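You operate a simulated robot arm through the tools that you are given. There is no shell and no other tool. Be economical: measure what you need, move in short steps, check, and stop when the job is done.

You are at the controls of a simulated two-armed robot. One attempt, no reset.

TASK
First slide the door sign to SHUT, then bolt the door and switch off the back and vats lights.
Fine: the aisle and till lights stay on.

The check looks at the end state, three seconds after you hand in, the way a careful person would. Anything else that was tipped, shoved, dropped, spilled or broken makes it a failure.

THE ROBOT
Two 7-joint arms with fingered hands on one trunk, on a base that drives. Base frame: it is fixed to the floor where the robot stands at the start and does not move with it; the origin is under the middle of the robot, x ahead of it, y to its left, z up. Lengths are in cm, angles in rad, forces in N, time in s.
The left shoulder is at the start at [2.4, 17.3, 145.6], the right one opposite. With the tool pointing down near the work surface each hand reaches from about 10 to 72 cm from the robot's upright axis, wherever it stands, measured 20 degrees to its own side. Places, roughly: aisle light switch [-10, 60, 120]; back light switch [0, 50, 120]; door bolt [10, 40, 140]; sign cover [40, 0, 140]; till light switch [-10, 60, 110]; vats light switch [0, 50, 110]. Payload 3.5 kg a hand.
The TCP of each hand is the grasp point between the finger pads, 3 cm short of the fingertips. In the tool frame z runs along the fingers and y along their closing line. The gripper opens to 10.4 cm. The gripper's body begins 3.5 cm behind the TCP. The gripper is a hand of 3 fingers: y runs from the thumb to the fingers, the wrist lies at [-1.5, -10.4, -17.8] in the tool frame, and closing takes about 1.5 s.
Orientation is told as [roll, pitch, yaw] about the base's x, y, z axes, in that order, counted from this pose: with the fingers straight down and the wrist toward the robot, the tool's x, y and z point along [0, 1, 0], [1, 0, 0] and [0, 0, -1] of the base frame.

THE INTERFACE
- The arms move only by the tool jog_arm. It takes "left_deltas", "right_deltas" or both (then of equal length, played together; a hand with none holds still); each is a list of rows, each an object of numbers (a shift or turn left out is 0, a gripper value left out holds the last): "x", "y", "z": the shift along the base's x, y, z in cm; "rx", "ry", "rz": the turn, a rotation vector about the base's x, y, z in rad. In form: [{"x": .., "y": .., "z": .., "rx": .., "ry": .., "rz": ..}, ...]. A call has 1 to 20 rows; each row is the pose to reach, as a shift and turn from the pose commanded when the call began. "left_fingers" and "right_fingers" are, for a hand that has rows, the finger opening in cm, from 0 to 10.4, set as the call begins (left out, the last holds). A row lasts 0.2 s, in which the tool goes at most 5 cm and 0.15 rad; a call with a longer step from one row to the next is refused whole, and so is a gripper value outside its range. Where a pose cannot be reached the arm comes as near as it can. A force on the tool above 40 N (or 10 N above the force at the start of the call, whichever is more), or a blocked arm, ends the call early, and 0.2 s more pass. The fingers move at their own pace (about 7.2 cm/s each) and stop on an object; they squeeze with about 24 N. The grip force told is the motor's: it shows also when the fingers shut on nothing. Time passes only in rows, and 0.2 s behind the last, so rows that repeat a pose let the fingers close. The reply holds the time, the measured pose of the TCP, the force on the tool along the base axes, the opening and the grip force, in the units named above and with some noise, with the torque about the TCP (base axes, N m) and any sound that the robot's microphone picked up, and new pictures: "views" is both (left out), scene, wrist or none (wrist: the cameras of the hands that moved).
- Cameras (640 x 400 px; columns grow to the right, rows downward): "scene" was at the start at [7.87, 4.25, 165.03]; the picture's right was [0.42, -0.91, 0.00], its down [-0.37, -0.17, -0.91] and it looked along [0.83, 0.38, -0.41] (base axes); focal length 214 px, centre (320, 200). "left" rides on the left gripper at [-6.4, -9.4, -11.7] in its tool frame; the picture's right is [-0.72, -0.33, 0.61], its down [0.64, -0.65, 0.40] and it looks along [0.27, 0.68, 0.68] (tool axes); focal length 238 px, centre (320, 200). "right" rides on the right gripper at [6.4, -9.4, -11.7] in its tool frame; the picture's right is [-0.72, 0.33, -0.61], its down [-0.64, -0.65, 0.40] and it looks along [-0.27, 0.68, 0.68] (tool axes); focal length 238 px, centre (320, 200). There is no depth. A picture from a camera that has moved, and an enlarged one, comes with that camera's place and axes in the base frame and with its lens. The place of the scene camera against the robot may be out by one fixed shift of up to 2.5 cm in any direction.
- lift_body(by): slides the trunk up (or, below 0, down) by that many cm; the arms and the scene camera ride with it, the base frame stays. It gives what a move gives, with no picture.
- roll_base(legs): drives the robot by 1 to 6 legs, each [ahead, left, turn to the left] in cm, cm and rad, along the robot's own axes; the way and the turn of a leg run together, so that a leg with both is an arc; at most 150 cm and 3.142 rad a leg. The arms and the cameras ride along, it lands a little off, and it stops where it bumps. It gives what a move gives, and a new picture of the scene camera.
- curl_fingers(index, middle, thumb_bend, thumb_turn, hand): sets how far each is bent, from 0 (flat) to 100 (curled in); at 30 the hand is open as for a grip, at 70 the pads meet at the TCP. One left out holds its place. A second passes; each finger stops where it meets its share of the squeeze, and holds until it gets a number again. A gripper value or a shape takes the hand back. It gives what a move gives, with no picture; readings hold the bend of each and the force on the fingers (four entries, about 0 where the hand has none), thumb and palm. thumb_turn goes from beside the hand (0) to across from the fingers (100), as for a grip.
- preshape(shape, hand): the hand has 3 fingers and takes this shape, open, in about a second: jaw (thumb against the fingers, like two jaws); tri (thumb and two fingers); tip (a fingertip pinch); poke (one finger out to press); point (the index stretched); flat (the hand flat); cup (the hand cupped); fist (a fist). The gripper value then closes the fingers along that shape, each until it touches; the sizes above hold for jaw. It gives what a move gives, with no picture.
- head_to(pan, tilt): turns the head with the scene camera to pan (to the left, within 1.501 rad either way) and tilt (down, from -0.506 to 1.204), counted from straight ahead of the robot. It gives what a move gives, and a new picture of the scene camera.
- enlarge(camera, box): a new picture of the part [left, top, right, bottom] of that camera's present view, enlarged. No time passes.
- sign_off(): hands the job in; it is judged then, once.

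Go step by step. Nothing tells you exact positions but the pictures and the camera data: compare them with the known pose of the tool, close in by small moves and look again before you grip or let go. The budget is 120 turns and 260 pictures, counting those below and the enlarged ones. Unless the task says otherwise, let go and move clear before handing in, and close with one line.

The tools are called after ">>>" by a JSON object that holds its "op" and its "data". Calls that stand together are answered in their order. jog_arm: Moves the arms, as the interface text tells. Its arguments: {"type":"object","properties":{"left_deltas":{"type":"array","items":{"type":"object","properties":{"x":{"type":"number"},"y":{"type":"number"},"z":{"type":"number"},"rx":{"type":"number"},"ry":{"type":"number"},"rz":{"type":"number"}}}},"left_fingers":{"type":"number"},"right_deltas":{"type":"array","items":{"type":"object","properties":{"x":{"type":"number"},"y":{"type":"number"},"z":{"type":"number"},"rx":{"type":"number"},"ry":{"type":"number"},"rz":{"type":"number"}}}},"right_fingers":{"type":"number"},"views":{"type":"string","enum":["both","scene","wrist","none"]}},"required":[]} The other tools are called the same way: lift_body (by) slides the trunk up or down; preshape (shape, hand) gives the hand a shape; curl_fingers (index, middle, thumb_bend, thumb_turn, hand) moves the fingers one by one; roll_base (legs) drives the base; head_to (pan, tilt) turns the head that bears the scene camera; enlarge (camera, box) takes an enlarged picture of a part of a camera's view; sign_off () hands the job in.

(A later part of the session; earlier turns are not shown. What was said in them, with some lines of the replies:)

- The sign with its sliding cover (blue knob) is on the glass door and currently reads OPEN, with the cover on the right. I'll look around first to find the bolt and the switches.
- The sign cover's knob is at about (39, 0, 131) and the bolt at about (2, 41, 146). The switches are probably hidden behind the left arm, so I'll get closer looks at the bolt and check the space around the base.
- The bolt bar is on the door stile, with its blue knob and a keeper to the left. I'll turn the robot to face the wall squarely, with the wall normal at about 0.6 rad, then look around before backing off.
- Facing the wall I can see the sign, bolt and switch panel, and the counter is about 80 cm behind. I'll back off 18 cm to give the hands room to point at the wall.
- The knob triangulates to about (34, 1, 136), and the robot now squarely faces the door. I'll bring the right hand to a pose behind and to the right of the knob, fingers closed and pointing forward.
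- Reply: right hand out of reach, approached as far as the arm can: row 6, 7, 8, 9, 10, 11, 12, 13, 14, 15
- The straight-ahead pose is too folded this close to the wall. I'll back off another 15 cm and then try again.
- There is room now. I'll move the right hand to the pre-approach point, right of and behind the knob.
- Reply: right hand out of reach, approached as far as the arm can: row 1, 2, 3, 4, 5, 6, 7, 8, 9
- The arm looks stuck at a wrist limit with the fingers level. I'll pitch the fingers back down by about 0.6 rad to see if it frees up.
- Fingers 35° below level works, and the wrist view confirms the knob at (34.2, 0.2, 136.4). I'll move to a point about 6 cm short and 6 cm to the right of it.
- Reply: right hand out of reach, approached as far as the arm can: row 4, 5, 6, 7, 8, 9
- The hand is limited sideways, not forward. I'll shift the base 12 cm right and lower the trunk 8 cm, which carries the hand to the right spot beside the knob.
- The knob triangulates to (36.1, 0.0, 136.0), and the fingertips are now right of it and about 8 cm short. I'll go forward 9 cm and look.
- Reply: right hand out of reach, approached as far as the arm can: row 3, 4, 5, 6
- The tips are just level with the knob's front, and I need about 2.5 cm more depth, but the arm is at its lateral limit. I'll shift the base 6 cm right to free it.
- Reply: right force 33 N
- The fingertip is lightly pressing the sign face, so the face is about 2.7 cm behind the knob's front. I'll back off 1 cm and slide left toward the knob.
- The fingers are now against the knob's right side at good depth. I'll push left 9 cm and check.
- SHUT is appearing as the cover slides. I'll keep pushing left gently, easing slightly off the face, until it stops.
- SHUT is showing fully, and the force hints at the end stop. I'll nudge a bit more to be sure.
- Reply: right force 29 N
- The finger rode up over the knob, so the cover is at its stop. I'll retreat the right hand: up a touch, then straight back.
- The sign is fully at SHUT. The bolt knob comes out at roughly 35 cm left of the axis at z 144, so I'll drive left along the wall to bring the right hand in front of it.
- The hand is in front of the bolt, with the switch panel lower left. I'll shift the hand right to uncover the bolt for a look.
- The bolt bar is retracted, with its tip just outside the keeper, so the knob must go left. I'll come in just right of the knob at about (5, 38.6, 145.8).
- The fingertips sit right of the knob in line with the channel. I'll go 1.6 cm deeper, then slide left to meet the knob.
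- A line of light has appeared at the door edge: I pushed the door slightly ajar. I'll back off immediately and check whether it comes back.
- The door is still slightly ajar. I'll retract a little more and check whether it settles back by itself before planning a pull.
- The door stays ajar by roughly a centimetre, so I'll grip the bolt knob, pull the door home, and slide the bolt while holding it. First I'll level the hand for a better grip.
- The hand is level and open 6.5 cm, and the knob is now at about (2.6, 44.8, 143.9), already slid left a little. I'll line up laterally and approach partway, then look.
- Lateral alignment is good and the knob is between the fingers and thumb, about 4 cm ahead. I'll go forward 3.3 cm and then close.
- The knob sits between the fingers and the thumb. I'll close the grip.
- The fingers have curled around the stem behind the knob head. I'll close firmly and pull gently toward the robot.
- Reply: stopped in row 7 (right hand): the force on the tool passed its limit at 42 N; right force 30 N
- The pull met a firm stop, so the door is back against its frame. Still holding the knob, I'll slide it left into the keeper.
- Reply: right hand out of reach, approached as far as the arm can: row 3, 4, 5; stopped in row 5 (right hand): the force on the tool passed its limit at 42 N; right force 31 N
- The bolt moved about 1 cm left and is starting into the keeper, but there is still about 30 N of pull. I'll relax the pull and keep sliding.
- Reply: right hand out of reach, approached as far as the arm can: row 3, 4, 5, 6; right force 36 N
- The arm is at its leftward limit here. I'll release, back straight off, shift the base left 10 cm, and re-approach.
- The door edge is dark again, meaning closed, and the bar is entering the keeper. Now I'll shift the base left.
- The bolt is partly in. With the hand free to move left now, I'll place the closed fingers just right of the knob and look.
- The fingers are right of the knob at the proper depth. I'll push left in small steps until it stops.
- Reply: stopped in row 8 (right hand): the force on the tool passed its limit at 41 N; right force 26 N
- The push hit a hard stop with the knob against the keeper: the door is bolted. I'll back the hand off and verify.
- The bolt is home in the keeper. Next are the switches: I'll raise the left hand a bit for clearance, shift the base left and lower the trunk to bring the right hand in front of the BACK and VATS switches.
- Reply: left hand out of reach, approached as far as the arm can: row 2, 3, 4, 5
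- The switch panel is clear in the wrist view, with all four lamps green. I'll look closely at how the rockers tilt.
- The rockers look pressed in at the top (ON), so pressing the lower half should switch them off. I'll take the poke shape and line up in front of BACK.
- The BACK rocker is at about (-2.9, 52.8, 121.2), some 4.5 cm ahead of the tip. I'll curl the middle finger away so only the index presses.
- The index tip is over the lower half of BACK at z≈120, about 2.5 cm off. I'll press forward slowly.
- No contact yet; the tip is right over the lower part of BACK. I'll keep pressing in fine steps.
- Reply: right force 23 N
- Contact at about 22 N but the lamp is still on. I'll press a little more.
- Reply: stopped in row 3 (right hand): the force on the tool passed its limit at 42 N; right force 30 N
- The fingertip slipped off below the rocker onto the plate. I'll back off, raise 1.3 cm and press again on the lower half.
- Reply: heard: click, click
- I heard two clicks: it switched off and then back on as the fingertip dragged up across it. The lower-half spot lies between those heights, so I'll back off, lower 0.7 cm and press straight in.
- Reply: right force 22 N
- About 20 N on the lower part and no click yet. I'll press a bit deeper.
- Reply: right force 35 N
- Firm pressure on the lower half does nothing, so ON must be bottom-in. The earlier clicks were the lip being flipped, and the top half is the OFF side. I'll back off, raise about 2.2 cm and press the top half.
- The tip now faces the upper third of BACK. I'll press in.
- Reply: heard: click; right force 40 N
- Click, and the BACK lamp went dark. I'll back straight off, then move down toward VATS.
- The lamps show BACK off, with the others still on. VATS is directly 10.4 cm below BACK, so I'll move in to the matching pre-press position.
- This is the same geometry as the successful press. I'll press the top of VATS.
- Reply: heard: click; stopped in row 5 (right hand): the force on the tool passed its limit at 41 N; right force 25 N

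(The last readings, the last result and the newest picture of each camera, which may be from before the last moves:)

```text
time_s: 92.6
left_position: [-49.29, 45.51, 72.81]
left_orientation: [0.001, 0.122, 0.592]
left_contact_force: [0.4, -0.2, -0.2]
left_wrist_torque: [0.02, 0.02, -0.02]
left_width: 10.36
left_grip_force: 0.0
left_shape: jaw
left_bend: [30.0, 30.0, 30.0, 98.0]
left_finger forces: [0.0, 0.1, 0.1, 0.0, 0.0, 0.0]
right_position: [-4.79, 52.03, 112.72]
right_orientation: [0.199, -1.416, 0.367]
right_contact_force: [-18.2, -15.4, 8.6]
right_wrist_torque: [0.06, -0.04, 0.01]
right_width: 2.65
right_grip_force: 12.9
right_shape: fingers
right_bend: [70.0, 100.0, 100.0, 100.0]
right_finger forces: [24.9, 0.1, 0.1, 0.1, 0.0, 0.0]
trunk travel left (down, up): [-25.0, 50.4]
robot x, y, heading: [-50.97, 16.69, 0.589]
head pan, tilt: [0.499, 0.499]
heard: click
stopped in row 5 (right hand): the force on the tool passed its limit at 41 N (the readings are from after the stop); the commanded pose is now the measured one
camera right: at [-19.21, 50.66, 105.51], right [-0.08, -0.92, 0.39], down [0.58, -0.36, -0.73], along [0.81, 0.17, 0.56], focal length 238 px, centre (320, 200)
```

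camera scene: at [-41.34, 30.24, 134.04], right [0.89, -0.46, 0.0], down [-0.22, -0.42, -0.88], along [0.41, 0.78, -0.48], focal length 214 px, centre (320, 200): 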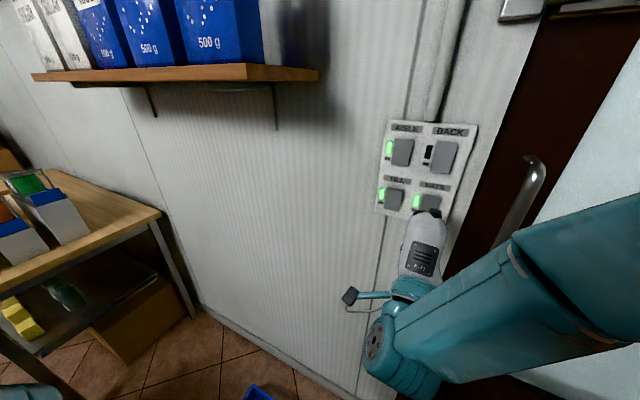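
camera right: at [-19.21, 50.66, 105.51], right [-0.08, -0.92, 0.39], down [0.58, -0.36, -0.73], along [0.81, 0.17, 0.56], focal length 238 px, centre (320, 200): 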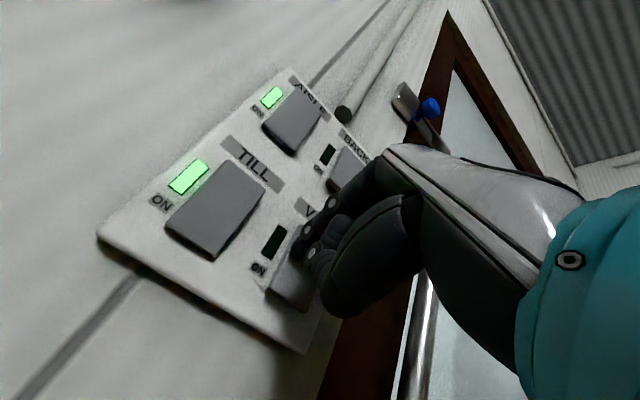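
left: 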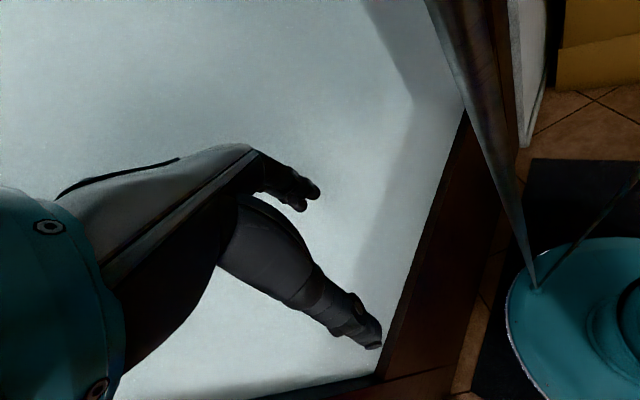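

Click, and VATS is off. I'll retreat straight back and verify the switches, bolt and sign.

>>> {"op": "jog_arm", "data": {"right_deltas": [{"x": -1.2, "y": -0.8}, {"x": -3.5, "y": -2.4}, {"x": -6.0, "y": -4.1}, {"x": -9.0, "y": -6.1}, {"x": -11.5, "y": -7.8}], "views": "none"}}

>>> {"op": "roll_base", "data": {"legs": [[-12, 0, 0]]}}

>>> {"op": "lift_body", "data": {"by": 20}}

>>> {"op": "head_to", "data": {"pan": 0.1, "tilt": 0.4}}

>>> {"op": "enlarge", "data": {"camera": "right", "box": [0, 0, 640, 400]}}

```text
time_s: 93.8
left_position: [-49.25, 45.67, 72.66]
left_orientation: [-0.001, 0.127, 0.593]
left_contact_force: [-0.2, -0.5, -0.2]
left_wrist_torque: [0.02, -0.02, -0.02]
left_width: 10.37
left_grip_force: 0.0
left_shape: jaw
left_bend: [30.0, 30.0, 30.0, 98.0]
left_finger forces: [0.0, 0.0, 0.0, 0.1, 0.0, 0.0]
right_position: [-12.04, 45.31, 117.04]
right_orientation: [0.157, -1.398, 0.411]
right_contact_force: [-1.0, 0.6, 0.3]
right_wrist_torque: [0.01, 0.02, 0.0]
right_width: 2.97
right_grip_force: 0.1
right_shape: fingers
right_bend: [70.0, 100.0, 100.0, 100.0]
right_finger forces: [0.1, 0.0, 0.1, 0.0, 0.0, 0.1]
right hand out of reach, approached as far as the arm can: row 3, 4, 5
trunk travel left (down, up): [-25.0, 50.4]
robot x, y, heading: [-51.19, 16.76, 0.592]
head pan, tilt: [0.499, 0.499]
```

```text
time_s: 95.0
left_position: [-58.88, 38.98, 72.72]
left_orientation: [0.001, 0.126, 0.59]
left_contact_force: [0.4, -0.4, 0.8]
left_wrist_torque: [0.04, 0.0, -0.01]
left_width: 10.35
left_grip_force: 0.0
left_shape: jaw
left_bend: [30.0, 30.0, 30.0, 98.0]
left_finger forces: [0.1, 0.1, 0.1, 0.0, 0.0, 0.0]
right_position: [-21.89, 38.45, 116.98]
right_orientation: [0.159, -1.399, 0.407]
right_contact_force: [0.4, -0.3, 0.3]
right_wrist_torque: [0.01, -0.04, 0.03]
right_width: 2.96
right_grip_force: 0.1
right_shape: fingers
right_bend: [70.0, 100.0, 100.0, 100.0]
right_finger forces: [0.1, 0.0, 0.0, 0.0, 0.1, 0.1]
trunk travel left (down, up): [-25.0, 50.4]
robot x, y, heading: [-60.84, 10.44, 0.592]
head pan, tilt: [0.499, 0.499]
camera scene: at [-51.31, 23.53, 134.05], right [0.89, -0.46, 0.0], down [-0.22, -0.42, -0.88], along [0.41, 0.78, -0.48], focal length 214 px, centre (320, 200)
```

scene: 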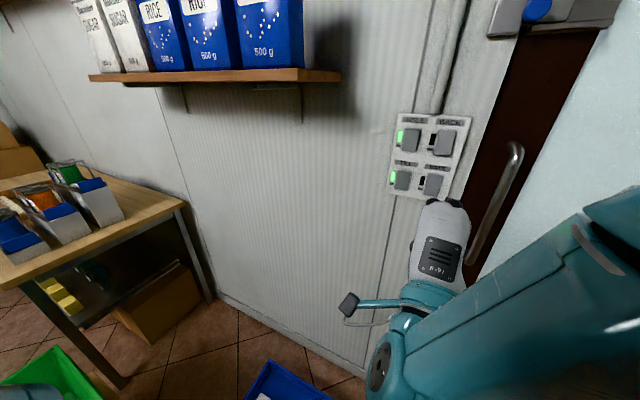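

```text
time_s: 97.2
left_position: [-58.82, 39.17, 92.69]
left_orientation: [-0.001, 0.127, 0.592]
left_contact_force: [0.3, 0.3, -0.6]
left_wrist_torque: [0.0, 0.04, 0.0]
left_width: 10.38
left_grip_force: 0.1
left_shape: jaw
left_bend: [30.0, 30.0, 30.0, 98.0]
left_finger forces: [0.1, 0.0, 0.0, 0.2, 0.0, 0.0]
right_position: [-21.77, 38.72, 136.94]
right_orientation: [0.155, -1.398, 0.411]
right_contact_force: [-0.9, -0.3, -0.2]
right_wrist_torque: [0.01, 0.01, -0.01]
right_width: 3.0
right_grip_force: 0.0
right_shape: fingers
right_bend: [70.0, 100.0, 100.0, 100.0]
right_finger forces: [0.0, 0.1, 0.0, 0.1, 0.0, 0.1]
trunk travel left (down, up): [-45.0, 30.4]
robot x, y, heading: [-60.83, 10.36, 0.592]
head pan, tilt: [0.499, 0.499]
```

```text
time_s: 98.1
left_position: [-58.8, 39.04, 92.74]
left_orientation: [0.0, 0.126, 0.588]
left_contact_force: [0.8, 0.0, -1.1]
left_wrist_torque: [0.0, 0.02, 0.0]
left_width: 10.37
left_grip_force: 0.1
left_shape: jaw
left_bend: [30.0, 30.0, 30.0, 98.0]
left_finger forces: [0.0, 0.0, 0.0, 0.0, 0.0, 0.1]
right_position: [-21.83, 38.64, 136.94]
right_orientation: [0.155, -1.397, 0.407]
right_contact_force: [0.6, -0.3, 0.1]
right_wrist_torque: [0.02, -0.03, 0.01]
right_width: 2.97
right_grip_force: 0.0
right_shape: fingers
right_bend: [70.0, 100.0, 100.0, 100.0]
right_finger forces: [0.1, 0.0, 0.0, 0.0, 0.1, 0.1]
trunk travel left (down, up): [-45.0, 30.4]
robot x, y, heading: [-60.53, 10.24, 0.595]
head pan, tilt: [0.099, 0.4]
camera scene: at [-53.37, 18.02, 155.21], right [0.64, -0.77, 0.0], down [-0.3, -0.25, -0.92], along [0.71, 0.59, -0.39], focal length 214 px, centre (320, 200)
```

scene: 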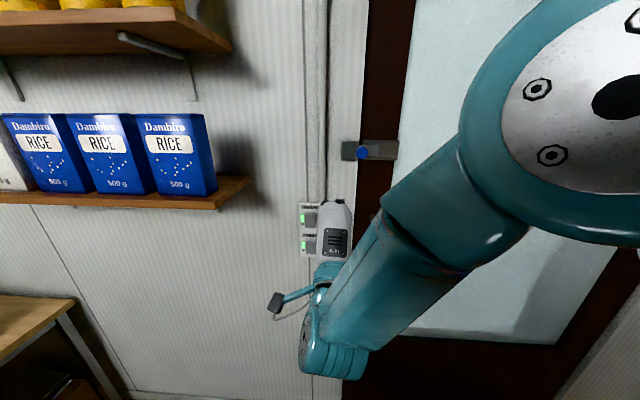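

```text
1.00 times, centred on (320, 200) of right (not enlarged: the box is as wide or as high as the picture)
camera zoom: at [-36.36, 37.24, 129.85], right [-0.08, -0.91, 0.41], down [0.57, -0.37, -0.73], along [0.81, 0.18, 0.55], focal length 238 px, centre (320, 200)
```

zoom: 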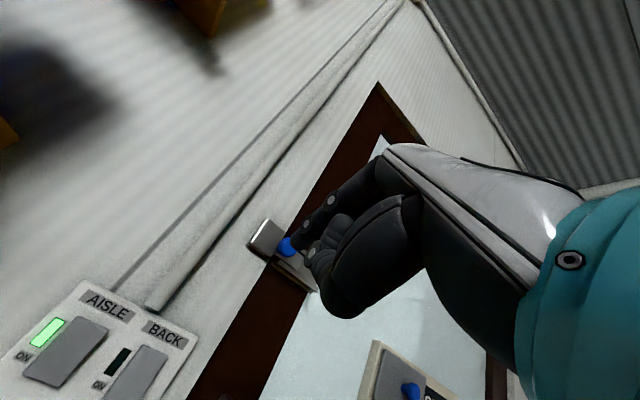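

The BACK and VATS lamps are off, AISLE and TILL are still on, the bolt is in its keeper, the sign reads SHUT, and both hands are clear. I'll hand in now.

>>> {"op": "sign_off", "data": {}}

```text
The job is handed in.
```

The sign is slid to SHUT, the door is bolted, and the back and vats lights are off, with the aisle and till lights still on. While I was working the bolt, the door got pushed slightly ajar, so I pulled it shut before bolting it.
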